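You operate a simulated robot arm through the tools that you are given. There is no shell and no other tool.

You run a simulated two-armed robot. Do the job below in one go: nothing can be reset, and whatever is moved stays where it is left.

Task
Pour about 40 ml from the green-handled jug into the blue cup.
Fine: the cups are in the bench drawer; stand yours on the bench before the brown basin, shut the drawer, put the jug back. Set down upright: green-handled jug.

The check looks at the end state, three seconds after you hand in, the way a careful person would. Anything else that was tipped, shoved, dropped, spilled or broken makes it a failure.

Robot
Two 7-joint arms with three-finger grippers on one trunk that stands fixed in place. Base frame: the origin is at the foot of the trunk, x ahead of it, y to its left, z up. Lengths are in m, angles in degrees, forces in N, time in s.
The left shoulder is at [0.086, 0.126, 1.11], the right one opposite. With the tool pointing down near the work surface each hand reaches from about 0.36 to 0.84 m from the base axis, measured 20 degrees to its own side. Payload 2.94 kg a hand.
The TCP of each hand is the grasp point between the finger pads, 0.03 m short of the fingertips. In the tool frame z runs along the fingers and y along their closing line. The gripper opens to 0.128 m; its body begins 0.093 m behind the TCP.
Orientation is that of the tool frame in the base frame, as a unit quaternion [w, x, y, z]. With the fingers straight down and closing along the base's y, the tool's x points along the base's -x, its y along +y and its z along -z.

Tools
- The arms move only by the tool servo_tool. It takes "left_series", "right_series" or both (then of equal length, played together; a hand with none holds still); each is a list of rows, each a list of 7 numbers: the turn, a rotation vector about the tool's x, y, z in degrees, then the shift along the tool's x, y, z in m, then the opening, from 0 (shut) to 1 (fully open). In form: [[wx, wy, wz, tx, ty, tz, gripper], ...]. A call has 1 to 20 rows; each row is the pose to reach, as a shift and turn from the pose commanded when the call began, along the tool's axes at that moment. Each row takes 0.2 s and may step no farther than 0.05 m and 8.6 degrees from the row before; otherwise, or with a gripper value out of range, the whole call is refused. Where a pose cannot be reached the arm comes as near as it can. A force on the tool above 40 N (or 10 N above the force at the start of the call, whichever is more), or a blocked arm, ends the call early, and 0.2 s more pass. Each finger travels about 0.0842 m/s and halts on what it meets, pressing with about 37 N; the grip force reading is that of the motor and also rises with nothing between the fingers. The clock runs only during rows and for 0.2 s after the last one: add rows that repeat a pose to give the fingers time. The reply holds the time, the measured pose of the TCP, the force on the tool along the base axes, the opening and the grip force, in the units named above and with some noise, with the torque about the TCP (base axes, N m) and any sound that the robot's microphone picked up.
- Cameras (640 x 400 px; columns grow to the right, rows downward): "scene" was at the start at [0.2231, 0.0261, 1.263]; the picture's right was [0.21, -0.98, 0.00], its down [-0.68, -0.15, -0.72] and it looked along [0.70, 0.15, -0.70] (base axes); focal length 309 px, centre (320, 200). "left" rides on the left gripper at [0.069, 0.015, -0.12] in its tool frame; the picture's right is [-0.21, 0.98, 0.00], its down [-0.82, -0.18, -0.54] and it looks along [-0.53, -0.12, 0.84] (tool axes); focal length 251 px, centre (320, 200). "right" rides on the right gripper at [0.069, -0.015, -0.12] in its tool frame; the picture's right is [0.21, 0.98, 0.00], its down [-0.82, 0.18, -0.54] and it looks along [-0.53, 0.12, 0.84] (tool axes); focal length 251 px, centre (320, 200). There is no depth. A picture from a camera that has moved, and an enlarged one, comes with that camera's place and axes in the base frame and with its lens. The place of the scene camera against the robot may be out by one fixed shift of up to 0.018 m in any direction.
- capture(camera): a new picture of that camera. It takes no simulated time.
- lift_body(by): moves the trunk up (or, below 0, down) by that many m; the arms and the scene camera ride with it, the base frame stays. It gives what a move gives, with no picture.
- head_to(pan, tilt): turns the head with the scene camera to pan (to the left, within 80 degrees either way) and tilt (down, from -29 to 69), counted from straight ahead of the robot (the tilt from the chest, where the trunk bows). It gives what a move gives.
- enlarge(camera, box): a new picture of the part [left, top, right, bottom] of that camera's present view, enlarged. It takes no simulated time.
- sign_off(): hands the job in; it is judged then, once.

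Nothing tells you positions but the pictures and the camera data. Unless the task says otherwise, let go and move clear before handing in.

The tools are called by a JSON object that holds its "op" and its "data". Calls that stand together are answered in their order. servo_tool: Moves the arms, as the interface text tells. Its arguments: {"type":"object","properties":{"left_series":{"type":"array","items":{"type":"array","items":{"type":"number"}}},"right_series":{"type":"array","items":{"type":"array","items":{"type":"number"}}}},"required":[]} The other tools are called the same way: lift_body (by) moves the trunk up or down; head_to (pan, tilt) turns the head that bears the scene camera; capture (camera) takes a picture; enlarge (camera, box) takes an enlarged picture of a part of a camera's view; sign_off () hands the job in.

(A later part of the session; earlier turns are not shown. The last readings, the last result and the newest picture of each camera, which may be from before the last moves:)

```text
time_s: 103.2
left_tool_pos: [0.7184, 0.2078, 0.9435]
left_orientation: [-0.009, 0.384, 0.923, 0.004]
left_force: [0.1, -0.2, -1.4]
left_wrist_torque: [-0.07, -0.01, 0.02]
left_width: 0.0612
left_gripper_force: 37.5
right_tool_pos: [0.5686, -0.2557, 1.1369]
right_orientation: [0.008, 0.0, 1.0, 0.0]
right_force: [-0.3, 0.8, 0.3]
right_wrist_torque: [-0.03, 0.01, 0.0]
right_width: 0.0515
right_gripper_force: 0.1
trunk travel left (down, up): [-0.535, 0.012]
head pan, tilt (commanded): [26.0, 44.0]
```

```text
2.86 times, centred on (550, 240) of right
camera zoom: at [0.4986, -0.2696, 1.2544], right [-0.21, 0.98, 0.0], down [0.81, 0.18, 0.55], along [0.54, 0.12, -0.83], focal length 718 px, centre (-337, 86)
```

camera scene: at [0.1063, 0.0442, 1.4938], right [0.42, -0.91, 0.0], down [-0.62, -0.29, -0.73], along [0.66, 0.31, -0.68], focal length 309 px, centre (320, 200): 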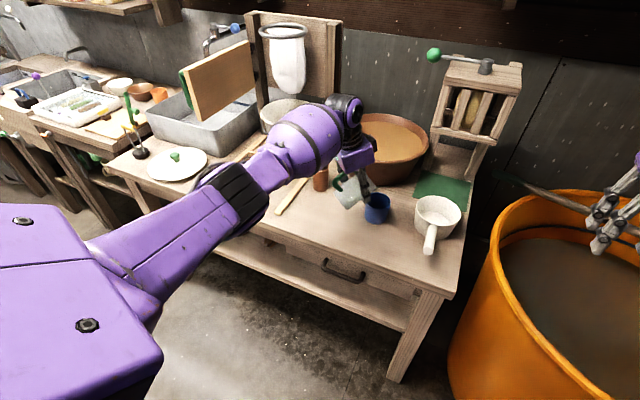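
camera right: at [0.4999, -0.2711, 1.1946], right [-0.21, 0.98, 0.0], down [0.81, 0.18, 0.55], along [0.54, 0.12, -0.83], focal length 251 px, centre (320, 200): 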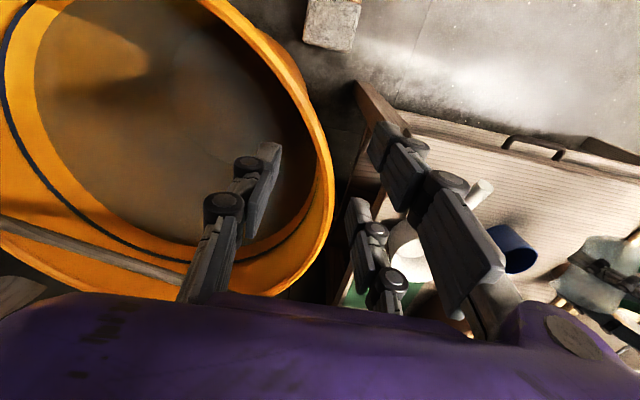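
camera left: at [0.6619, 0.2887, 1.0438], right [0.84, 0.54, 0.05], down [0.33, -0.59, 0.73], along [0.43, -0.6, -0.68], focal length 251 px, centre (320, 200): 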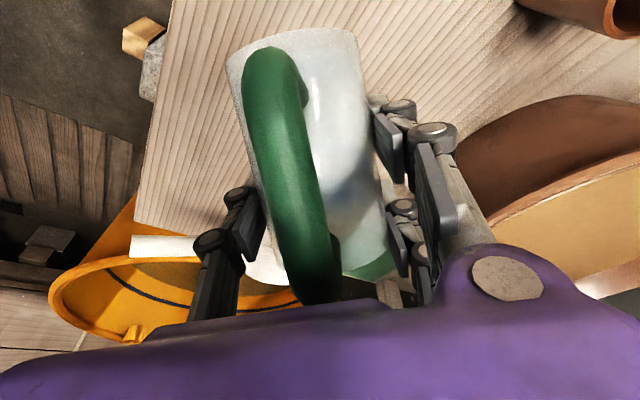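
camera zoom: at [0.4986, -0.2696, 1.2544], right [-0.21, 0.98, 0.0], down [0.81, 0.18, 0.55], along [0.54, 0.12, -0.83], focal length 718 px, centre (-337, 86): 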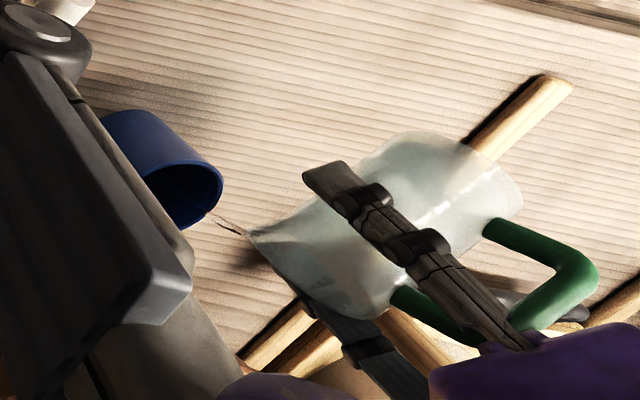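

Pouring has begun at 71°, with a thin stream falling inside the cup. I'll hold briefly and look.

{"op": "servo_tool", "data": {"left_series": [[0, 0, 0, 0, 0, 0, 0.38], [0, 0, 0, 0, 0, 0, 0.38]]}}

{"op": "enlarge", "data": {"camera": "scene", "box": [360, 175, 420, 222]}}

{"op": "enlarge", "data": {"camera": "right", "box": [470, 200, 570, 280]}}

```text
time_s: 103.8
left_tool_pos: [0.7199, 0.2102, 0.9434]
left_orientation: [-0.009, 0.383, 0.923, 0.004]
left_force: [0.3, 0.3, -1.8]
left_wrist_torque: [-0.03, -0.01, -0.02]
left_width: 0.0613
left_gripper_force: 37.2
right_tool_pos: [0.5695, -0.2552, 1.1362]
right_orientation: [0.008, 0.0, 1.0, -0.001]
right_force: [-0.2, 0.7, 0.1]
right_wrist_torque: [-0.04, 0.01, 0.01]
right_width: 0.0513
right_gripper_force: 0.0
trunk travel left (down, up): [-0.535, 0.012]
head pan, tilt (commanded): [26.0, 44.0]
```

```text
8.51 times, centred on (390, 198) of scene
camera zoom: at [0.105, 0.0451, 1.4923], right [0.44, -0.9, 0.0], down [-0.62, -0.3, -0.72], along [0.65, 0.32, -0.69], focal length 2627 px, centre (-276, 213)
```

zoom: 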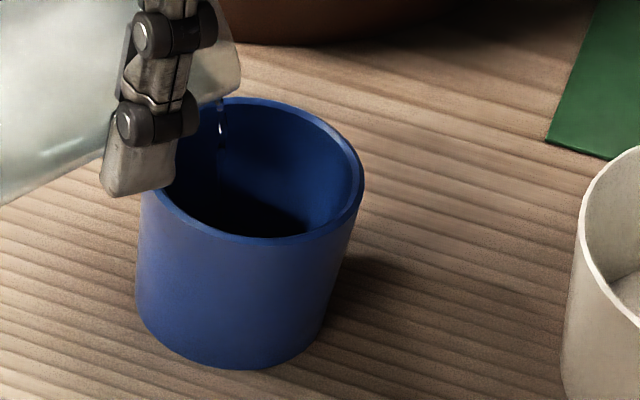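

```text
5.00 times, centred on (520, 240) of right
camera zoom: at [0.4986, -0.27, 1.2544], right [-0.21, 0.98, 0.0], down [0.81, 0.18, 0.55], along [0.54, 0.12, -0.83], focal length 1257 px, centre (-680, 0)
```

zoom: 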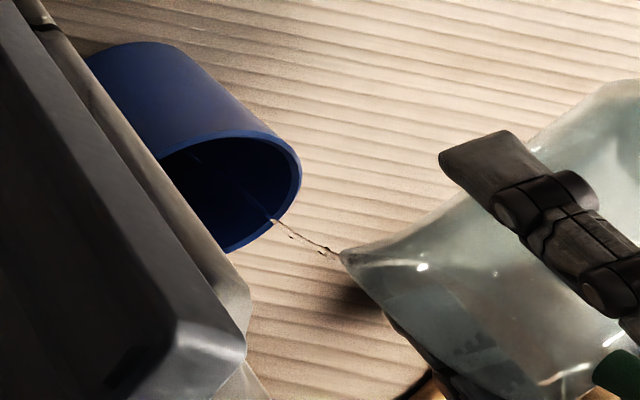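

The stream lands inside the cup. With so little liquid the flow is slow, so I'll tilt a few more degrees and keep checking.

{"op": "servo_tool", "data": {"left_series": [[0, 1, 0, 0, 0, 0, 0.38], [0, 2, 0, 0, 0, 0, 0.38], [0, 3, 0, 0, 0, 0, 0.38], [0, 3, 0, 0, 0, 0, 0.38], [0, 3, 0, 0, 0, 0, 0.38]]}}

{"op": "enlarge", "data": {"camera": "scene", "box": [345, 170, 421, 229]}}

{"op": "enlarge", "data": {"camera": "right", "box": [470, 200, 570, 280]}}

```text
time_s: 105.0
left_tool_pos: [0.7111, 0.2111, 0.9444]
left_orientation: [-0.033, 0.383, 0.923, 0.014]
left_force: [0.1, -0.5, -1.0]
left_wrist_torque: [0.0, -0.01, 0.02]
left_width: 0.0614
left_gripper_force: 37.3
left hand out of reach, approached as far as the arm can: row 1, 2, 3, 4, 5
right_tool_pos: [0.5684, -0.256, 1.1353]
right_orientation: [0.009, 0.001, 1.0, 0.0]
right_force: [-0.8, 0.2, 0.4]
right_wrist_torque: [-0.01, -0.03, 0.02]
right_width: 0.0513
right_gripper_force: 0.0
trunk travel left (down, up): [-0.535, 0.012]
head pan, tilt (commanded): [26.0, 44.0]
```

```text
6.78 times, centred on (383, 200) of scene
camera zoom: at [0.1051, 0.0448, 1.4923], right [0.44, -0.9, 0.0], down [-0.62, -0.3, -0.72], along [0.65, 0.32, -0.69], focal length 2093 px, centre (-107, 203)
```

zoom: 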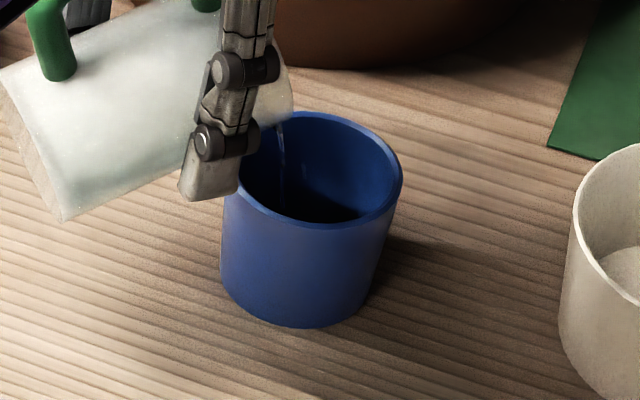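

```text
5.00 times, centred on (520, 240) of right
camera zoom: at [0.4987, -0.2703, 1.2543], right [-0.21, 0.98, 0.0], down [0.81, 0.18, 0.55], along [0.54, 0.12, -0.83], focal length 1257 px, centre (-680, 0)
```

zoom: 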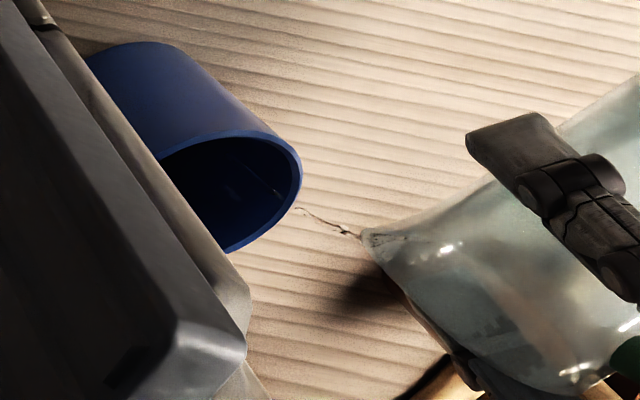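

The arm reached its limit here because the raised trunk leans back, and the jug drifted back 9 mm. I'll tip back slightly to stop the flow, then lower the trunk to regain reach, raising the hand first so nothing gets near the cup.

{"op": "servo_tool", "data": {"left_series": [[0, -3, 0, -0.002, 0, 0, 0.38], [0, -6, 0, -0.004, 0, 0, 0.38], [0, -9, 0, -0.006, 0, 0, 0.38], [0, -12, 0, -0.008, 0, 0, 0.38], [0, -12, 0, -0.008, 0, 0, 0.38], [0, -12, 0, -0.008, 0, 0, 0.38]]}}

{"op": "enlarge", "data": {"camera": "scene", "box": [345, 170, 421, 229]}}

{"op": "enlarge", "data": {"camera": "right", "box": [470, 200, 570, 280]}}

```text
time_s: 106.4
left_tool_pos: [0.7405, 0.2116, 0.9372]
left_orientation: [0.063, 0.383, 0.921, -0.027]
left_force: [0.2, 0.4, -1.8]
left_wrist_torque: [-0.03, 0.0, 0.02]
left_width: 0.0615
left_gripper_force: 36.5
left hand out of reach, approached as far as the arm can: row 1, 2, 3, 4, 5, 6
right_tool_pos: [0.5679, -0.255, 1.1367]
right_orientation: [0.009, 0.0, 1.0, 0.0]
right_force: [-0.2, -0.4, -0.9]
right_wrist_torque: [0.0, -0.04, 0.0]
right_width: 0.0511
right_gripper_force: 0.1
trunk travel left (down, up): [-0.535, 0.012]
head pan, tilt (commanded): [26.0, 44.0]
```

```text
6.78 times, centred on (383, 200) of scene
camera zoom: at [0.105, 0.0452, 1.4923], right [0.44, -0.9, 0.0], down [-0.62, -0.3, -0.72], along [0.65, 0.32, -0.69], focal length 2093 px, centre (-107, 203)
```

zoom: 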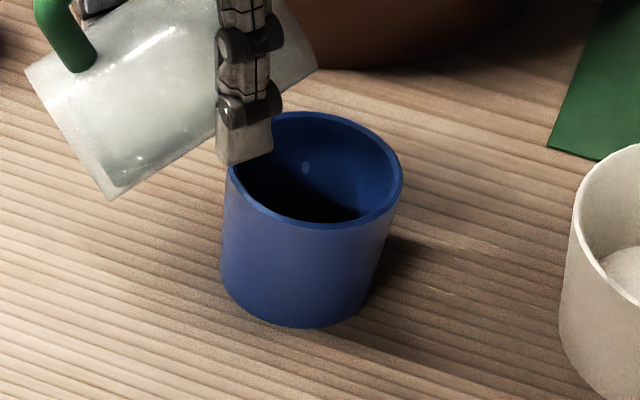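

```text
5.00 times, centred on (520, 240) of right
camera zoom: at [0.4986, -0.27, 1.2544], right [-0.21, 0.98, 0.0], down [0.81, 0.18, 0.55], along [0.54, 0.12, -0.83], focal length 1257 px, centre (-680, 0)
```

zoom: 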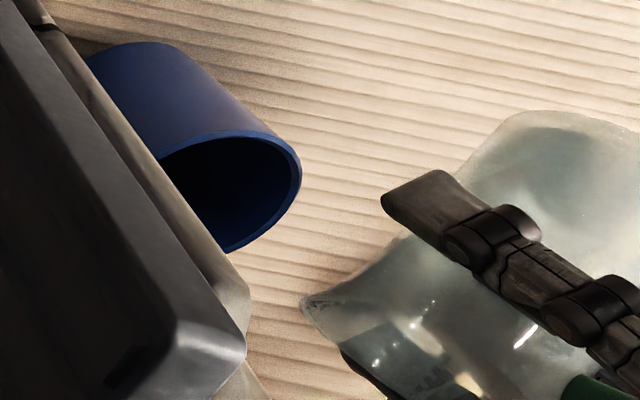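

The flow has stopped with nothing spilled. Raising the hand 9 cm, then lowering the trunk.

{"op": "servo_tool", "data": {"left_series": [[0, 0, 0, -0.001, 0, -0.006, 0.38], [0, 0, 0, -0.002, 0, -0.015, 0.38], [0, 0, 0, -0.003, 0, -0.026, 0.38], [0, 0, 0, -0.005, 0, -0.038, 0.38], [0, 0, 0, -0.007, 0, -0.05, 0.38], [0, 0, 0, -0.009, 0, -0.062, 0.38], [0, 0, 0, -0.01, 0, -0.074, 0.38], [0, 0, 0, -0.011, 0, -0.083, 0.38], [0, 0, 0, -0.012, 0, -0.088, 0.38], [0, 0, 0, -0.0123, 0, -0.0891, 0.38]]}}

{"op": "enlarge", "data": {"camera": "scene", "box": [345, 150, 441, 229]}}

```text
time_s: 108.6
left_tool_pos: [0.7566, 0.2085, 1.023]
left_orientation: [0.062, 0.383, 0.921, -0.027]
left_force: [0.3, -0.5, -1.0]
left_wrist_torque: [-0.04, -0.09, 0.03]
left_width: 0.0614
left_gripper_force: 36.5
left hand out of reach, approached as far as the arm can: row 2, 3, 4, 5, 6, 7, 8, 9, 10
right_tool_pos: [0.5688, -0.2554, 1.1362]
right_orientation: [0.01, -0.001, 1.0, -0.001]
right_force: [-0.8, 1.0, -0.1]
right_wrist_torque: [0.04, 0.02, 0.03]
right_width: 0.0512
right_gripper_force: 0.0
trunk travel left (down, up): [-0.535, 0.012]
head pan, tilt (commanded): [26.0, 44.0]
```

```text
5.06 times, centred on (393, 190) of scene
camera zoom: at [0.1049, 0.0449, 1.4923], right [0.44, -0.9, 0.0], down [-0.62, -0.3, -0.72], along [0.65, 0.32, -0.69], focal length 1563 px, centre (-50, 253)
```

zoom: 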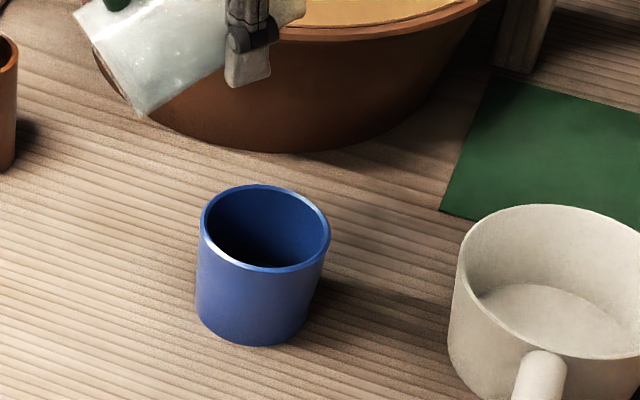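

The cup is unobstructed now; I'll check how much has gone in.

{"op": "enlarge", "data": {"camera": "scene", "box": [378, 182, 410, 207]}}

{"op": "capture", "data": {"camera": "left"}}

{"op": "capture", "data": {"camera": "scene"}}

```text
16.00 times, centred on (394, 194) of scene
camera zoom: at [0.1049, 0.0449, 1.4923], right [0.44, -0.9, 0.0], down [-0.62, -0.3, -0.72], along [0.65, 0.32, -0.69], focal length 4938 px, centre (-864, 288)
```

zoom: 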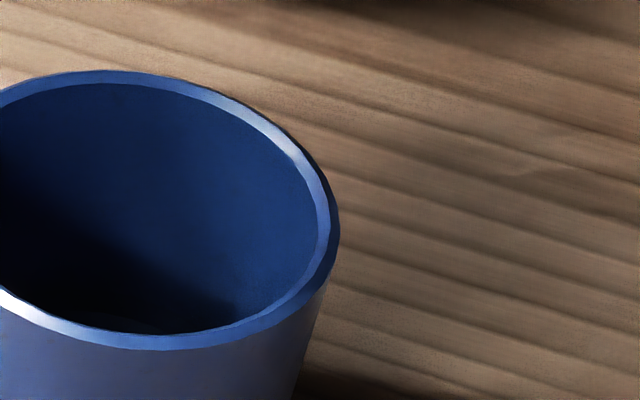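

```text
taken
camera left: at [0.7072, 0.2781, 1.1342], right [0.84, 0.54, 0.03], down [0.4, -0.65, 0.65], along [0.37, -0.54, -0.76], focal length 251 px, centre (320, 200)
```

left: 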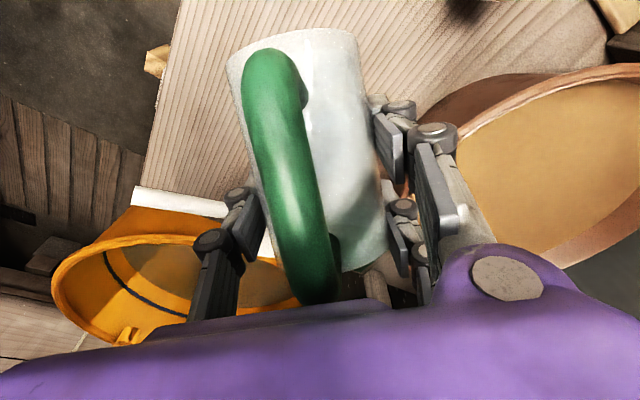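

```text
taken
camera scene: at [0.1049, 0.0449, 1.4923], right [0.44, -0.9, 0.0], down [-0.62, -0.3, -0.72], along [0.65, 0.32, -0.69], focal length 309 px, centre (320, 200)
```

scene: 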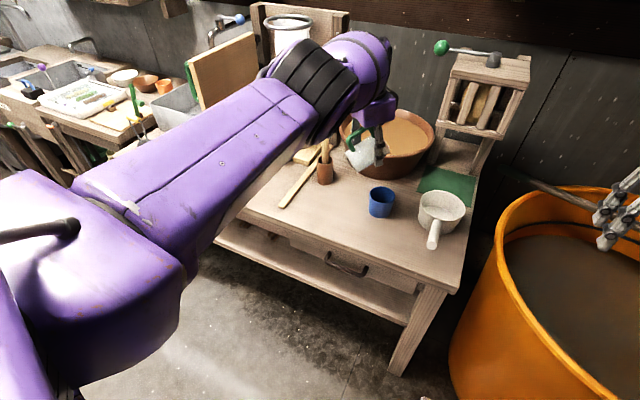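

About the inside of the cup I can only see its upper walls; the little that went in isn't visible yet. I'll lower the trunk 8 cm now, which leaves the jug well above the cup.

{"op": "lift_body", "data": {"by": -0.08}}

{"op": "capture", "data": {"camera": "scene"}}

```text
time_s: 109.4
left_tool_pos: [0.7278, 0.2063, 0.8415]
left_orientation: [-0.019, 0.38, 0.923, -0.061]
left_force: [-5.2, -0.7, 19.4]
left_wrist_torque: [0.63, 1.11, 0.19]
left_width: 0.0614
left_gripper_force: 37.0
right_tool_pos: [0.5659, -0.2574, 1.0668]
right_orientation: [-0.001, 0.0, 1.0, 0.001]
right_force: [0.1, 0.9, 0.5]
right_wrist_torque: [0.01, 0.02, -0.01]
right_width: 0.0508
right_gripper_force: 0.0
trunk travel left (down, up): [-0.478, 0.069]
head pan, tilt (commanded): [26.0, 44.0]
stopped: the force on the tool passed its limit at 111 N (the readings are from after the stop); the commanded pose is now the measured one
```

```text
taken
camera scene: at [0.1591, 0.0437, 1.4275], right [0.44, -0.9, 0.0], down [-0.62, -0.3, -0.72], along [0.65, 0.32, -0.69], focal length 309 px, centre (320, 200)
```

scene: 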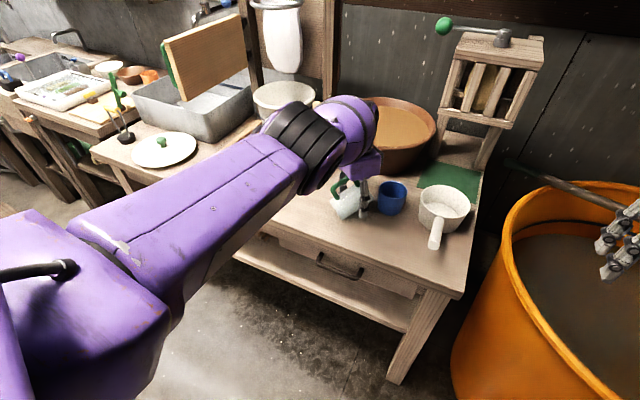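

The hand came down much further than expected during the trunk move and met something; it stopped at (0.728, 0.206, 0.842). I'll look closely at the jug, cup and bench before moving anything.

{"op": "enlarge", "data": {"camera": "scene", "box": [310, 160, 430, 250]}}

{"op": "enlarge", "data": {"camera": "right", "box": [440, 170, 640, 310]}}

{"op": "capture", "data": {"camera": "left"}}

```text
4.44 times, centred on (370, 205) of scene
camera zoom: at [0.1591, 0.0437, 1.4275], right [0.44, -0.9, 0.0], down [-0.62, -0.3, -0.72], along [0.65, 0.32, -0.69], focal length 1372 px, centre (98, 178)
```

zoom: 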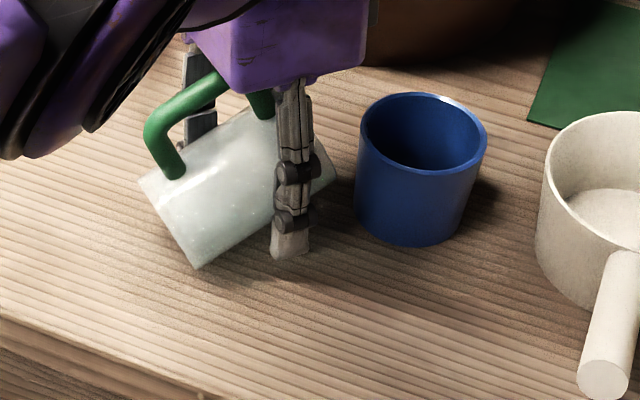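

```text
2.86 times, centred on (540, 240) of right
camera zoom: at [0.4987, -0.2708, 1.1865], right [-0.21, 0.98, 0.0], down [0.82, 0.18, 0.54], along [0.52, 0.12, -0.84], focal length 718 px, centre (-309, 86)
```

zoom: 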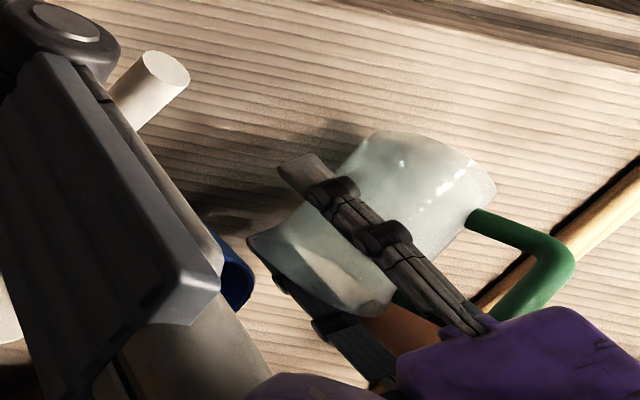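

```text
taken
camera left: at [0.6996, 0.276, 0.96], right [0.84, 0.54, -0.12], down [0.5, -0.65, 0.57], along [0.23, -0.54, -0.81], focal length 251 px, centre (320, 200)
```

left: 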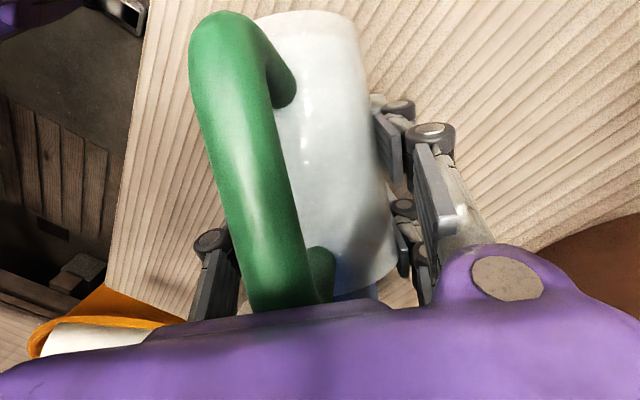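

The cup is still standing but was nudged a few centimetres, a fingertip is touching the bench, and the jug sits a little differently in the grip. No spill is visible. I'll raise the hand gently straight up first, then tip the jug back upright.

{"op": "servo_tool", "data": {"left_series": [[0, 0, 0, 0, -0.0006, -0.005, 0.38], [0, 0, 0, -0.0001, -0.0015, -0.012, 0.38], [0, -1, 0, -0.0002, -0.0025, -0.02, 0.38], [0, -3, 0, -0.0003, -0.0038, -0.03, 0.38], [0, -5, 0, -0.0005, -0.0051, -0.04, 0.38], [0, -7, 0, -0.0006, -0.0064, -0.05, 0.38], [0, -9, 0, -0.0007, -0.0076, -0.0596, 0.38]]}}

{"op": "enlarge", "data": {"camera": "scene", "box": [310, 150, 438, 246]}}

{"op": "capture", "data": {"camera": "left"}}

{"op": "enlarge", "data": {"camera": "right", "box": [440, 170, 640, 310]}}

```text
time_s: 111.0
left_tool_pos: [0.7664, 0.2101, 0.8929]
left_orientation: [0.053, 0.374, 0.921, -0.092]
left_force: [-0.4, -1.2, -1.3]
left_wrist_torque: [-0.04, -0.05, 0.03]
left_width: 0.0614
left_gripper_force: 36.9
left hand out of reach, approached as far as the arm can: row 3, 4, 5, 6, 7
right_tool_pos: [0.5675, -0.2553, 1.0687]
right_orientation: [-0.001, 0.0, 1.0, 0.0]
right_force: [-0.4, -0.1, 0.6]
right_wrist_torque: [-0.01, 0.03, 0.01]
right_width: 0.0511
right_gripper_force: 0.1
trunk travel left (down, up): [-0.478, 0.069]
head pan, tilt (commanded): [26.0, 44.0]
```

```text
4.17 times, centred on (374, 198) of scene
camera zoom: at [0.1606, 0.0451, 1.4281], right [0.44, -0.9, 0.0], down [-0.62, -0.3, -0.72], along [0.65, 0.32, -0.69], focal length 1286 px, centre (95, 208)
```

zoom: 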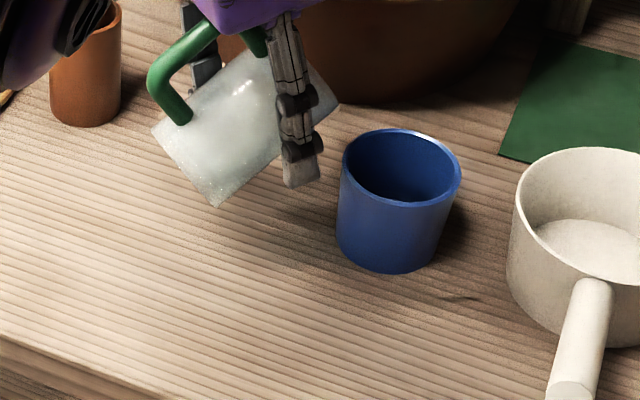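

```text
taken
camera left: at [0.7236, 0.2924, 0.9989], right [0.84, 0.54, -0.09], down [0.45, -0.57, 0.69], along [0.32, -0.62, -0.72], focal length 251 px, centre (320, 200)
```

left: 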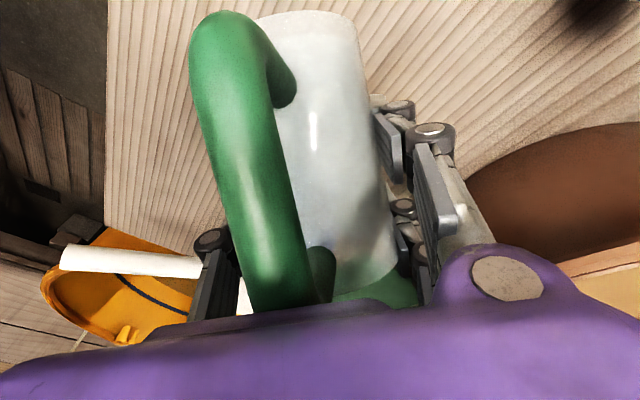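

```text
2.86 times, centred on (540, 240) of right
camera zoom: at [0.5002, -0.2697, 1.1874], right [-0.21, 0.98, 0.0], down [0.82, 0.18, 0.54], along [0.52, 0.12, -0.84], focal length 718 px, centre (-309, 86)
```

zoom: 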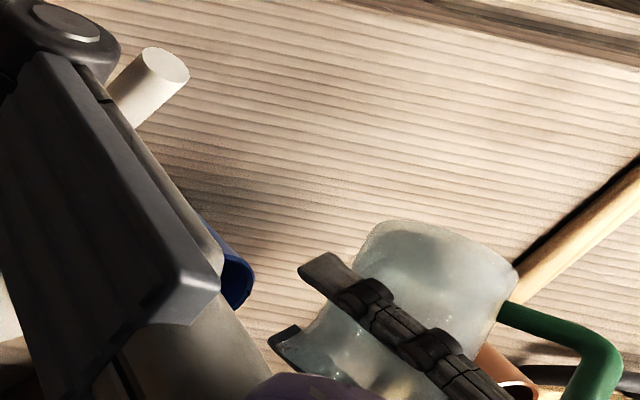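

The hand is up at z≈0.893 and the cup is standing. I'll back the jug away from the cup, up and toward the robot, while tipping it back toward upright.

{"op": "servo_tool", "data": {"left_series": [[0, -3, 0, 0.003, -0.002, -0.01, 0.38], [0, -7, 0, 0.007, -0.005, -0.02, 0.38], [0, -12, 0, 0.012, -0.008, -0.03, 0.38], [0, -17, 0, 0.017, -0.012, -0.04, 0.38], [0, -22, 0, 0.022, -0.016, -0.05, 0.38], [0, -27, 0, 0.027, -0.02, -0.058, 0.38], [0, -32, 0, 0.032, -0.023, -0.066, 0.38], [0, -37, 0, 0.037, -0.026, -0.073, 0.38], [0, -42, 0, 0.041, -0.029, -0.079, 0.38], [0, -45, 0, 0.0441, -0.0315, -0.082, 0.38], [0, -45, 0, 0.0441, -0.0315, -0.082, 0.38]]}}

{"op": "capture", "data": {"camera": "scene"}}

{"op": "capture", "data": {"camera": "left"}}

```text
time_s: 113.4
left_tool_pos: [0.8297, 0.2814, 0.9365]
left_orientation: [0.403, 0.311, 0.83, -0.227]
left_force: [-0.5, -0.7, -0.9]
left_wrist_torque: [-0.01, -0.04, -0.01]
left_width: 0.0614
left_gripper_force: 36.6
left hand out of reach, approached as far as the arm can: row 1, 2, 3, 4, 5, 6, 7, 8, 9, 10, 11
right_tool_pos: [0.5673, -0.2553, 1.068]
right_orientation: [-0.002, 0.0, 1.0, 0.0]
right_force: [-0.5, 0.6, -0.3]
right_wrist_torque: [0.04, 0.02, 0.01]
right_width: 0.051
right_gripper_force: 0.2
trunk travel left (down, up): [-0.478, 0.069]
head pan, tilt (commanded): [26.0, 44.0]
```

```text
taken
camera scene: at [0.1607, 0.0451, 1.4281], right [0.44, -0.9, 0.0], down [-0.62, -0.3, -0.72], along [0.65, 0.32, -0.69], focal length 309 px, centre (320, 200)
```

scene: 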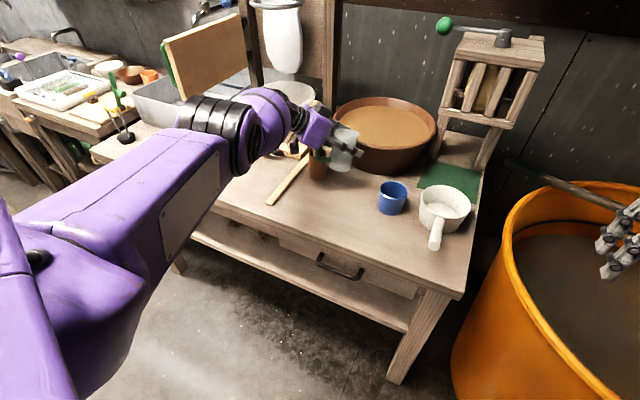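

```text
taken
camera left: at [0.7446, 0.3886, 0.9504], right [0.79, 0.61, 0.05], down [-0.02, -0.06, 1.0], along [0.62, -0.79, -0.04], focal length 251 px, centre (320, 200)
```

left: 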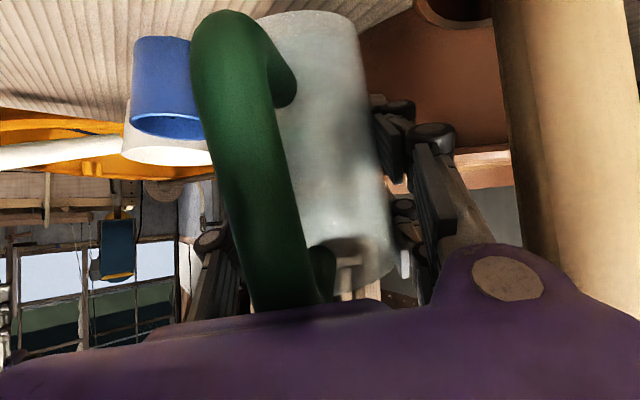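

The arm has gone straight-elbowed and its solver can't fold it back, so the hand drifted forward near the basin (no contact; forces are near zero). I'll try a small move up, right and back to coax the elbow to bend.

{"op": "servo_tool", "data": {"left_series": [[0, 0, 0, -0.011, -0.012, -0.008, 0.38], [0, 0, 0, -0.022, -0.025, -0.016, 0.38], [0, 0, 0, -0.033, -0.037, -0.023, 0.38], [0, 0, 0, -0.0442, -0.0497, -0.0313, 0.38]]}}

{"op": "capture", "data": {"camera": "scene"}}

```text
time_s: 114.4
left_tool_pos: [0.8456, 0.2723, 0.9812]
left_orientation: [0.401, 0.311, 0.831, -0.228]
left_force: [-0.7, -0.5, -1.2]
left_wrist_torque: [-0.02, -0.02, 0.02]
left_width: 0.0613
left_gripper_force: 37.3
left hand out of reach, approached as far as the arm can: row 1, 2, 3, 4
right_tool_pos: [0.5666, -0.2558, 1.0681]
right_orientation: [-0.002, 0.0, 1.0, 0.0]
right_force: [-0.1, -0.3, 0.2]
right_wrist_torque: [0.03, -0.02, -0.03]
right_width: 0.0513
right_gripper_force: 0.0
trunk travel left (down, up): [-0.478, 0.069]
head pan, tilt (commanded): [26.0, 44.0]
```

```text
taken
camera scene: at [0.1605, 0.0446, 1.4282], right [0.44, -0.9, 0.0], down [-0.62, -0.3, -0.72], along [0.65, 0.32, -0.69], focal length 309 px, centre (320, 200)
```

scene: 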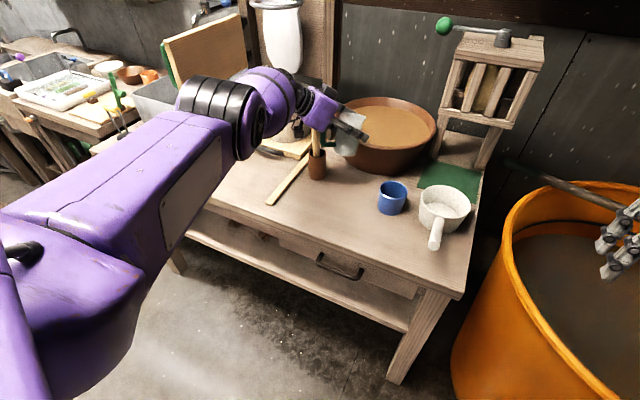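

I want height before trying anything else, to be clear of the basin and the spoon. Raising 15 cm with the jug kept at its present tilt.

{"op": "servo_tool", "data": {"left_series": [[0, 0, 0, -0.008, -0.0013, -0.0057, 0.38], [0, 0, 0, -0.0202, -0.0032, -0.0144, 0.38], [0, 0, 0, -0.0364, -0.0058, -0.0259, 0.38], [0, 0, 0, -0.0525, -0.0084, -0.0373, 0.38], [0, 0, 0, -0.0687, -0.011, -0.0488, 0.38], [0, 0, 0, -0.0849, -0.0136, -0.0603, 0.38], [0, 0, 0, -0.101, -0.0162, -0.0718, 0.38], [0, 0, 0, -0.1132, -0.0181, -0.0805, 0.38], [0, 0, 0, -0.1212, -0.0194, -0.0862, 0.38]]}}

{"op": "capture", "data": {"camera": "scene"}}

{"op": "capture", "data": {"camera": "left"}}

```text
time_s: 116.4
left_tool_pos: [0.8629, 0.2812, 1.1297]
left_orientation: [0.403, 0.31, 0.831, -0.227]
left_force: [0.2, 0.3, -1.5]
left_wrist_torque: [-0.03, -0.01, 0.0]
left_width: 0.0615
left_gripper_force: 37.3
left hand out of reach, approached as far as the arm can: row 2, 3, 4, 5, 6, 7, 8, 9
right_tool_pos: [0.5685, -0.2547, 1.0681]
right_orientation: [-0.001, 0.0, 1.0, 0.001]
right_force: [-0.5, 0.3, 0.3]
right_wrist_torque: [-0.02, 0.02, 0.0]
right_width: 0.0514
right_gripper_force: 0.0
trunk travel left (down, up): [-0.478, 0.069]
head pan, tilt (commanded): [26.0, 44.0]
```

```text
taken
camera scene: at [0.1606, 0.0449, 1.4281], right [0.44, -0.9, 0.0], down [-0.62, -0.3, -0.72], along [0.65, 0.32, -0.69], focal length 309 px, centre (320, 200)
```

scene: 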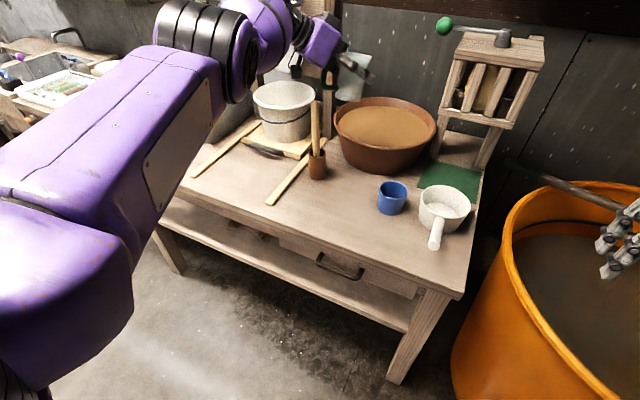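

```text
taken
camera left: at [0.7772, 0.3892, 1.1423], right [0.79, 0.61, 0.05], down [-0.01, -0.06, 1.0], along [0.62, -0.79, -0.04], focal length 251 px, centre (320, 200)
```

left: 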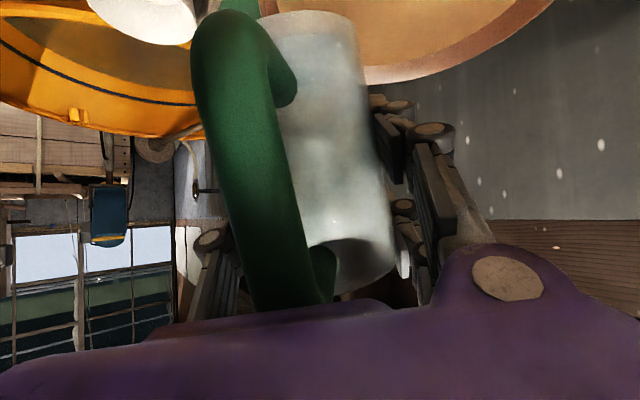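

The bench scene looks undisturbed apart from the cup's small shift, and the hand is now in open air. I'll try retracting straight back here.

{"op": "servo_tool", "data": {"left_series": [[0, 0, 0, 0.0096, -0.014, -0.0106, 0.38], [0, 0, 0, 0.0192, -0.028, -0.0211, 0.38], [0, 0, 0, 0.0287, -0.0419, -0.0317, 0.38], [0, 0, 0, 0.0383, -0.0559, -0.0422, 0.38], [0, 0, 0, 0.0479, -0.0699, -0.0528, 0.38], [0, 0, 0, 0.0575, -0.0839, -0.0634, 0.38]]}}

{"op": "capture", "data": {"camera": "scene"}}

```text
time_s: 117.8
left_tool_pos: [0.8517, 0.3139, 1.1276]
left_orientation: [0.403, 0.311, 0.83, -0.228]
left_force: [0.4, 0.6, -1.4]
left_wrist_torque: [-0.02, -0.06, 0.01]
left_width: 0.0615
left_gripper_force: 36.6
left hand out of reach, approached as far as the arm can: row 1, 2, 3, 4, 5, 6
right_tool_pos: [0.5676, -0.2548, 1.0672]
right_orientation: [-0.002, 0.0, 1.0, 0.0]
right_force: [0.1, -0.4, 0.0]
right_wrist_torque: [0.0, -0.02, 0.01]
right_width: 0.0513
right_gripper_force: 0.0
trunk travel left (down, up): [-0.478, 0.069]
head pan, tilt (commanded): [26.0, 44.0]
```

```text
taken
camera scene: at [0.1606, 0.0454, 1.4281], right [0.44, -0.9, 0.0], down [-0.62, -0.3, -0.72], along [0.65, 0.32, -0.69], focal length 309 px, centre (320, 200)
```

scene: 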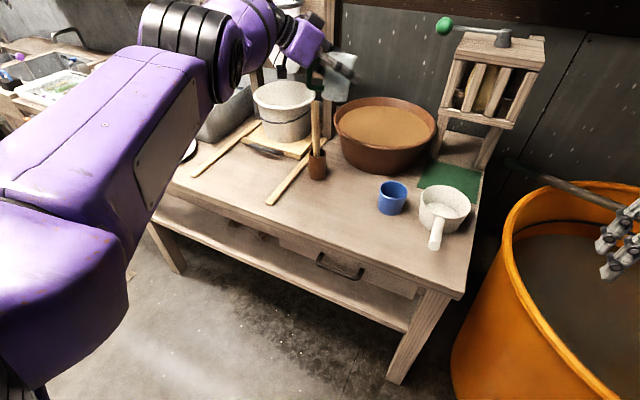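

Still no fold; it only swung left. The elbow originally bent so that the wrist lay up and to the right of the upper arm, so I'll command a sideways move to the right in open air to start that bend.

{"op": "servo_tool", "data": {"left_series": [[0, 0, 0, -0.006, -0.009, 0.006, 0.38], [0, 0, 0, -0.015, -0.022, 0.0155, 0.38], [0, 0, 0, -0.026, -0.0385, 0.027, 0.38], [0, 0, 0, -0.037, -0.055, 0.0385, 0.38], [0, 0, 0, -0.048, -0.0714, 0.05, 0.38], [0, 0, 0, -0.059, -0.0878, 0.0616, 0.38], [0, 0, 0, -0.068, -0.101, 0.071, 0.38], [0, 0, 0, -0.0737, -0.1094, 0.0769, 0.38]]}}

{"op": "capture", "data": {"camera": "scene"}}

```text
time_s: 119.6
left_tool_pos: [0.8919, 0.1761, 1.1574]
left_orientation: [0.401, 0.311, 0.831, -0.228]
left_force: [-0.8, 0.5, -0.9]
left_wrist_torque: [-0.01, -0.04, 0.03]
left_width: 0.0614
left_gripper_force: 36.9
left hand out of reach, approached as far as the arm can: row 1, 2, 3, 4, 5, 6, 7, 8
right_tool_pos: [0.5679, -0.2558, 1.0677]
right_orientation: [-0.002, 0.0, 1.0, 0.0]
right_force: [0.2, 0.0, 0.0]
right_wrist_torque: [0.02, -0.01, -0.01]
right_width: 0.0511
right_gripper_force: 0.1
trunk travel left (down, up): [-0.478, 0.069]
head pan, tilt (commanded): [26.0, 44.0]
```

```text
taken
camera scene: at [0.1608, 0.0443, 1.4282], right [0.44, -0.9, 0.0], down [-0.62, -0.3, -0.72], along [0.65, 0.32, -0.69], focal length 309 px, centre (320, 200)
```

scene: 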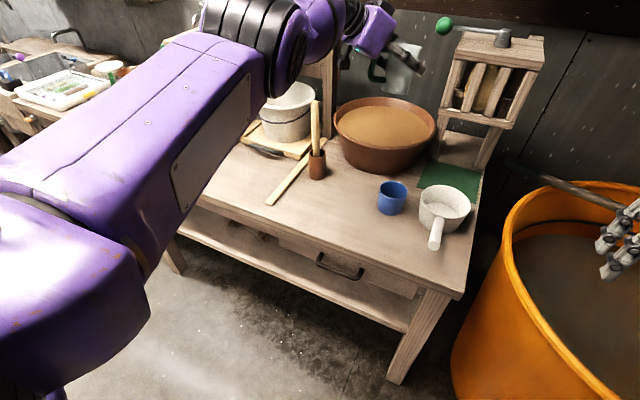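

{"op": "servo_tool", "data": {"left_series": [[0, 0, 0, 0.0096, -0.014, -0.0106, 0.38], [0, 0, 0, 0.0192, -0.028, -0.0211, 0.38], [0, 0, 0, 0.0287, -0.0419, -0.0317, 0.38], [0, 0, 0, 0.0383, -0.0559, -0.0422, 0.38], [0, 0, 0, 0.0479, -0.0699, -0.0528, 0.38], [0, 0, 0, 0.0479, -0.0699, -0.0528, 0.38]]}}

{"op": "capture", "data": {"camera": "left"}}

```text
time_s: 121.0
left_tool_pos: [0.8886, 0.1951, 1.1563]
left_orientation: [0.401, 0.311, 0.831, -0.227]
left_force: [0.0, 0.4, -1.5]
left_wrist_torque: [-0.01, -0.05, 0.06]
left_width: 0.0615
left_gripper_force: 37.0
left hand out of reach, approached as far as the arm can: row 1, 2, 3, 4, 5, 6
right_tool_pos: [0.5686, -0.2546, 1.0679]
right_orientation: [-0.001, 0.0, 1.0, 0.0]
right_force: [-0.5, 0.4, 0.4]
right_wrist_torque: [-0.03, 0.0, -0.03]
right_width: 0.0511
right_gripper_force: 0.2
trunk travel left (down, up): [-0.478, 0.069]
head pan, tilt (commanded): [26.0, 44.0]
```

```text
taken
camera left: at [0.8027, 0.3039, 1.1693], right [0.79, 0.61, 0.05], down [-0.01, -0.06, 1.0], along [0.62, -0.79, -0.04], focal length 251 px, centre (320, 200)
```

left: 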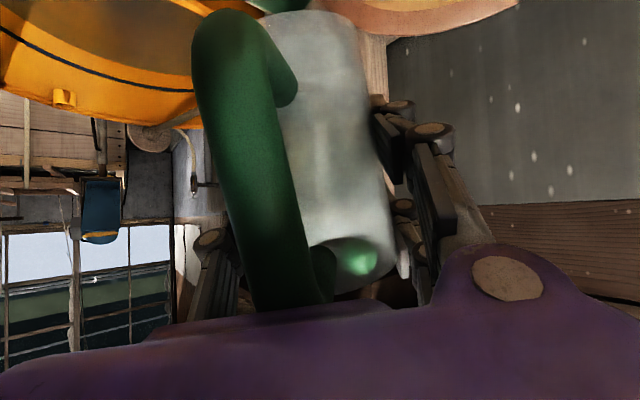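

Retracting still only swings it sideways. I'll raise the arm further in open air, to straighten the elbow through to its usual side, then try again.

{"op": "servo_tool", "data": {"left_series": [[0, 0, 0, -0.008, -0.0013, -0.0057, 0.38], [0, 0, 0, -0.0243, -0.0039, -0.0172, 0.38], [0, 0, 0, -0.0404, -0.0065, -0.0287, 0.38], [0, 0, 0, -0.0566, -0.0091, -0.0402, 0.38], [0, 0, 0, -0.0728, -0.0117, -0.0517, 0.38], [0, 0, 0, -0.0889, -0.0143, -0.0632, 0.38], [0, 0, 0, -0.1051, -0.0168, -0.0747, 0.38], [0, 0, 0, -0.1213, -0.0194, -0.0862, 0.38], [0, 0, 0, -0.1374, -0.022, -0.0977, 0.38], [0, 0, 0, -0.1536, -0.0246, -0.1092, 0.38], [0, 0, 0, -0.1617, -0.0259, -0.1149, 0.38]]}}

{"op": "capture", "data": {"camera": "scene"}}

```text
time_s: 123.4
left_tool_pos: [0.8643, 0.1877, 1.3442]
left_orientation: [0.402, 0.311, 0.831, -0.227]
left_force: [-0.6, -0.4, -1.2]
left_wrist_torque: [0.05, -0.02, -0.01]
left_width: 0.0617
left_gripper_force: 36.9
left hand out of reach, approached as far as the arm can: row 5, 6, 7, 8, 9, 10, 11
right_tool_pos: [0.5684, -0.2553, 1.0668]
right_orientation: [-0.002, -0.001, 1.0, 0.0]
right_force: [-0.2, 0.3, 0.2]
right_wrist_torque: [0.0, 0.02, -0.03]
right_width: 0.0512
right_gripper_force: 0.0
trunk travel left (down, up): [-0.478, 0.069]
head pan, tilt (commanded): [26.0, 44.0]
```

```text
taken
camera scene: at [0.1603, 0.0448, 1.4281], right [0.44, -0.9, 0.0], down [-0.62, -0.3, -0.72], along [0.65, 0.32, -0.69], focal length 309 px, centre (320, 200)
```

scene: 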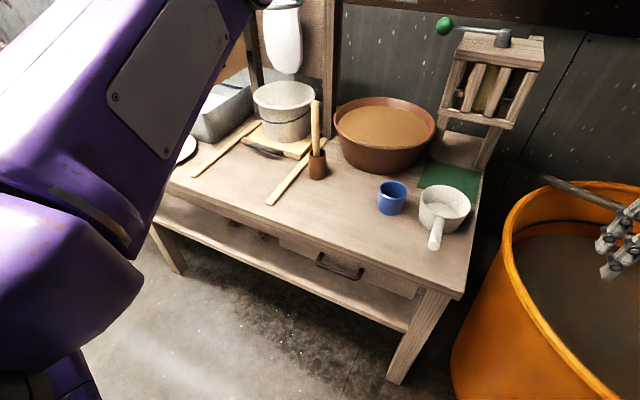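

{"op": "servo_tool", "data": {"left_series": [[0, 0, 0, 0.0096, -0.014, -0.0106, 0.38], [0, 0, 0, 0.0192, -0.028, -0.0211, 0.38], [0, 0, 0, 0.0287, -0.0419, -0.0317, 0.38], [0, 0, 0, 0.0383, -0.0559, -0.0422, 0.38], [0, 0, 0, 0.0479, -0.0699, -0.0528, 0.38], [0, 0, 0, 0.0575, -0.0839, -0.0634, 0.38]]}}

{"op": "capture", "data": {"camera": "scene"}}

{"op": "capture", "data": {"camera": "right"}}

```text
time_s: 124.8
left_tool_pos: [0.8489, 0.209, 1.3724]
left_orientation: [0.403, 0.311, 0.83, -0.228]
left_force: [0.1, -0.3, -1.5]
left_wrist_torque: [-0.03, -0.06, 0.05]
left_width: 0.0617
left_gripper_force: 36.8
left hand out of reach, approached as far as the arm can: row 1, 2, 3, 4, 5, 6
right_tool_pos: [0.568, -0.2556, 1.0677]
right_orientation: [-0.001, 0.0, 1.0, 0.0]
right_force: [1.0, 0.3, -0.3]
right_wrist_torque: [-0.03, -0.02, -0.01]
right_width: 0.0513
right_gripper_force: 0.1
trunk travel left (down, up): [-0.478, 0.069]
head pan, tilt (commanded): [26.0, 44.0]
```

```text
taken
camera scene: at [0.1604, 0.0453, 1.4281], right [0.44, -0.9, 0.0], down [-0.62, -0.3, -0.72], along [0.65, 0.32, -0.69], focal length 309 px, centre (320, 200)
```

scene: 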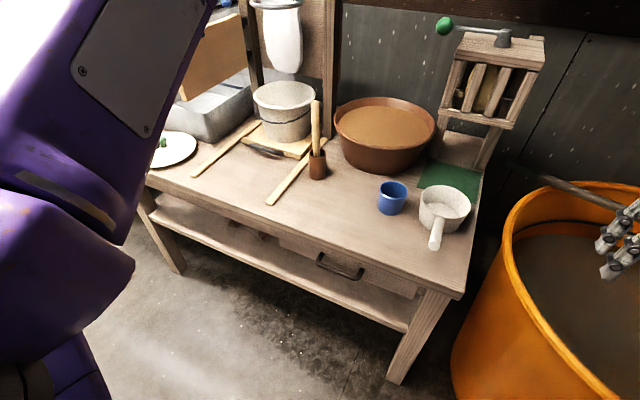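

```text
taken
camera right: at [0.5001, -0.2694, 1.1875], right [-0.21, 0.98, 0.0], down [0.82, 0.18, 0.54], along [0.52, 0.12, -0.84], focal length 251 px, centre (320, 200)
```

right: 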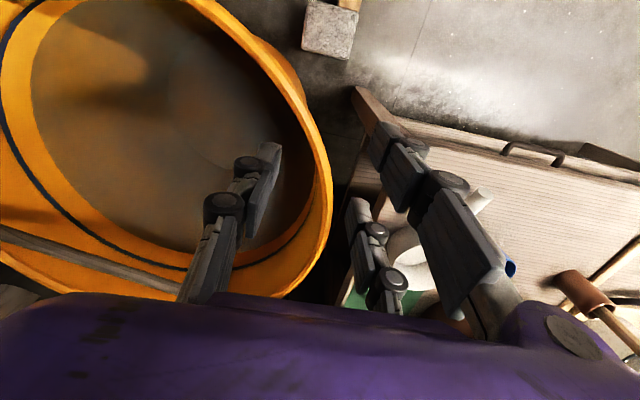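

{"op": "servo_tool", "data": {"left_series": [[0, 0, 0, 0.0162, 0.0026, 0.0115, 0.38], [0, 0, 0, 0.0323, 0.0052, 0.023, 0.38], [0, 0, 0, 0.0485, 0.0078, 0.0345, 0.38], [0, 0, 0, 0.0647, 0.0104, 0.046, 0.38], [0, 0, 0, 0.0808, 0.013, 0.0575, 0.38], [0, 0, 0, 0.097, 0.0156, 0.069, 0.38]]}}

```text
time_s: 126.2
left_tool_pos: [0.8761, 0.2151, 1.259]
left_orientation: [0.401, 0.312, 0.83, -0.229]
left_force: [-0.6, 0.0, -0.8]
left_wrist_torque: [-0.02, 0.0, -0.03]
left_width: 0.0616
left_gripper_force: 37.3
left hand out of reach, approached as far as the arm can: row 1, 2, 3, 4, 5, 6
right_tool_pos: [0.5688, -0.2553, 1.0676]
right_orientation: [-0.003, 0.0, 1.0, 0.0]
right_force: [0.1, 0.9, -0.4]
right_wrist_torque: [0.01, 0.01, -0.01]
right_width: 0.0511
right_gripper_force: 0.0
trunk travel left (down, up): [-0.478, 0.069]
head pan, tilt (commanded): [26.0, 44.0]
```

The elbow won't unlock by pushing in any straight direction. The hand's inward yaw may be pinning the wrist, so I'll turn it back toward straight ahead, here in open air, and see whether the arm frees up.

{"op": "servo_tool", "data": {"left_series": [[-4, -0.65, -2.9, 0.004, -0.007, -0.005, 0.38], [-8, -1.3, -5.7, 0.008, -0.014, -0.01, 0.38], [-12.1, -1.95, -8.6, 0.012, -0.021, -0.015, 0.38], [-16.1, -2.6, -11.5, 0.016, -0.028, -0.02, 0.38], [-20.2, -3.25, -14.3, 0.02, -0.035, -0.025, 0.38], [-24.2, -3.9, -17.2, 0.024, -0.042, -0.03, 0.38]]}}

{"op": "capture", "data": {"camera": "left"}}

```text
time_s: 127.6
left_tool_pos: [0.9398, 0.2313, 1.2904]
left_orientation: [0.447, 0.089, 0.882, -0.118]
left_force: [-0.5, 0.3, -2.5]
left_wrist_torque: [-0.01, -0.04, 0.0]
left_width: 0.0615
left_gripper_force: 36.6
left hand out of reach, approached as far as the arm can: row 1, 2, 3, 4, 5, 6
right_tool_pos: [0.5662, -0.2556, 1.0682]
right_orientation: [-0.002, 0.001, 1.0, 0.0]
right_force: [0.3, 0.4, 0.0]
right_wrist_torque: [-0.01, -0.03, -0.02]
right_width: 0.0513
right_gripper_force: 0.0
trunk travel left (down, up): [-0.478, 0.069]
head pan, tilt (commanded): [26.0, 44.0]
```

```text
taken
camera left: at [0.8117, 0.2829, 1.3038], right [0.38, 0.92, 0.05], down [0.02, -0.06, 1.0], along [0.92, -0.38, -0.04], focal length 251 px, centre (320, 200)
```

left: 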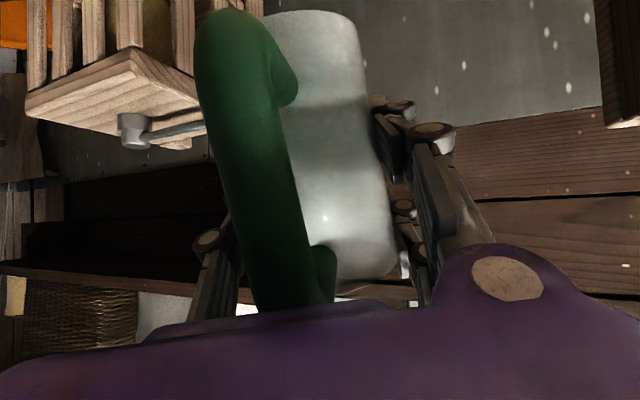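

{"op": "servo_tool", "data": {"left_series": [[0, 0, 0, 0.0117, -0.0052, -0.0154, 0.38], [0, 0, 0, 0.0234, -0.0105, -0.0307, 0.38], [0, 0, 0, 0.035, -0.0157, -0.0461, 0.38], [0, 0, 0, 0.0467, -0.021, -0.0614, 0.38], [0, 0, 0, 0.0584, -0.0262, -0.0768, 0.38]]}}

{"op": "capture", "data": {"camera": "scene"}}

```text
time_s: 128.8
left_tool_pos: [0.9364, 0.2444, 1.3111]
left_orientation: [0.447, 0.086, 0.883, -0.117]
left_force: [0.1, -0.3, -1.2]
left_wrist_torque: [-0.01, -0.05, 0.0]
left_width: 0.0613
left_gripper_force: 37.2
left hand out of reach, approached as far as the arm can: row 1, 2, 3, 4, 5
right_tool_pos: [0.568, -0.2558, 1.0674]
right_orientation: [-0.002, 0.0, 1.0, -0.001]
right_force: [-0.2, 0.5, -0.6]
right_wrist_torque: [0.0, 0.02, 0.02]
right_width: 0.0513
right_gripper_force: 0.0
trunk travel left (down, up): [-0.478, 0.069]
head pan, tilt (commanded): [26.0, 44.0]
```

```text
taken
camera scene: at [0.1606, 0.0449, 1.4281], right [0.44, -0.9, 0.0], down [-0.62, -0.3, -0.72], along [0.65, 0.32, -0.69], focal length 309 px, centre (320, 200)
```

scene: 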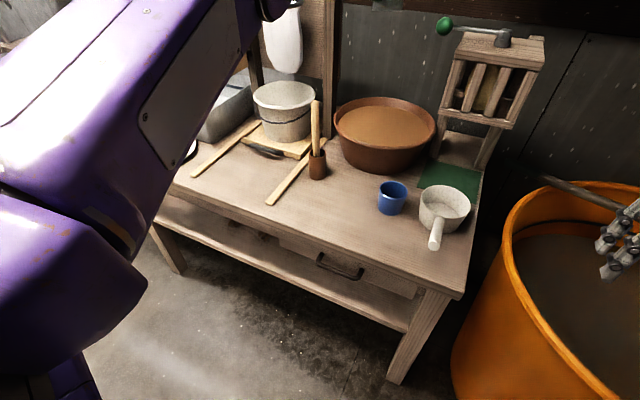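

The flip happened because the straightened arm was pushed leftward, onto the elbow's blocked side. I'll do the reverse in open air: swing right and up, slightly outward, then inward while still moving right, so the elbow bends the proper way.

{"op": "servo_tool", "data": {"left_series": [[0, 0, 0, -0.0235, -0.0287, 0.0047, 0.38], [0, 0, 0, -0.047, -0.0575, 0.0094, 0.38], [0, 0, 0, -0.0709, -0.0959, 0.0171, 0.38], [0, 0, 0, -0.0685, -0.1262, 0.0029, 0.38], [0, 0, 0, -0.0602, -0.1592, -0.0188, 0.38], [0, 0, 0, -0.0519, -0.1921, -0.0406, 0.38], [0, 0, 0, -0.0436, -0.2251, -0.0622, 0.38], [0, 0, 0, -0.0351, -0.258, -0.084, 0.38], [0, 0, 0, -0.0267, -0.291, -0.1057, 0.38]]}}

{"op": "capture", "data": {"camera": "scene"}}

```text
time_s: 130.8
left_tool_pos: [0.796, -0.006, 1.428]
left_orientation: [0.448, 0.085, 0.882, -0.115]
left_force: [-0.6, -0.1, -2.0]
left_wrist_torque: [0.03, -0.06, 0.03]
left_width: 0.0616
left_gripper_force: 37.4
left hand out of reach, approached as far as the arm can: row 1, 2, 3, 4
right_tool_pos: [0.5671, -0.2575, 1.0672]
right_orientation: [-0.002, 0.0, 1.0, 0.0]
right_force: [0.3, 0.7, -0.2]
right_wrist_torque: [0.02, -0.04, 0.03]
right_width: 0.0513
right_gripper_force: 0.0
trunk travel left (down, up): [-0.478, 0.069]
head pan, tilt (commanded): [26.0, 44.0]
```

```text
taken
camera scene: at [0.1597, 0.0434, 1.4283], right [0.44, -0.9, 0.0], down [-0.62, -0.3, -0.72], along [0.65, 0.32, -0.69], focal length 309 px, centre (320, 200)
```

scene: 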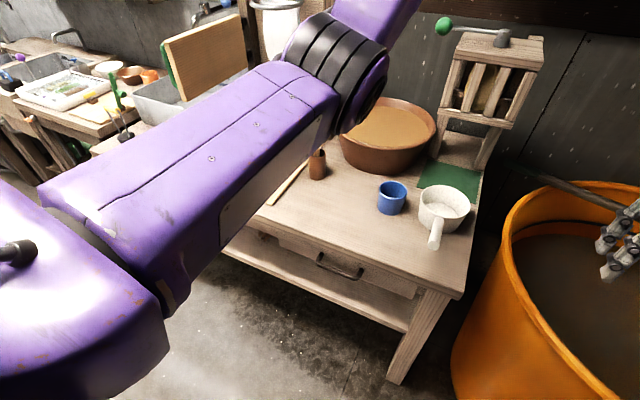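

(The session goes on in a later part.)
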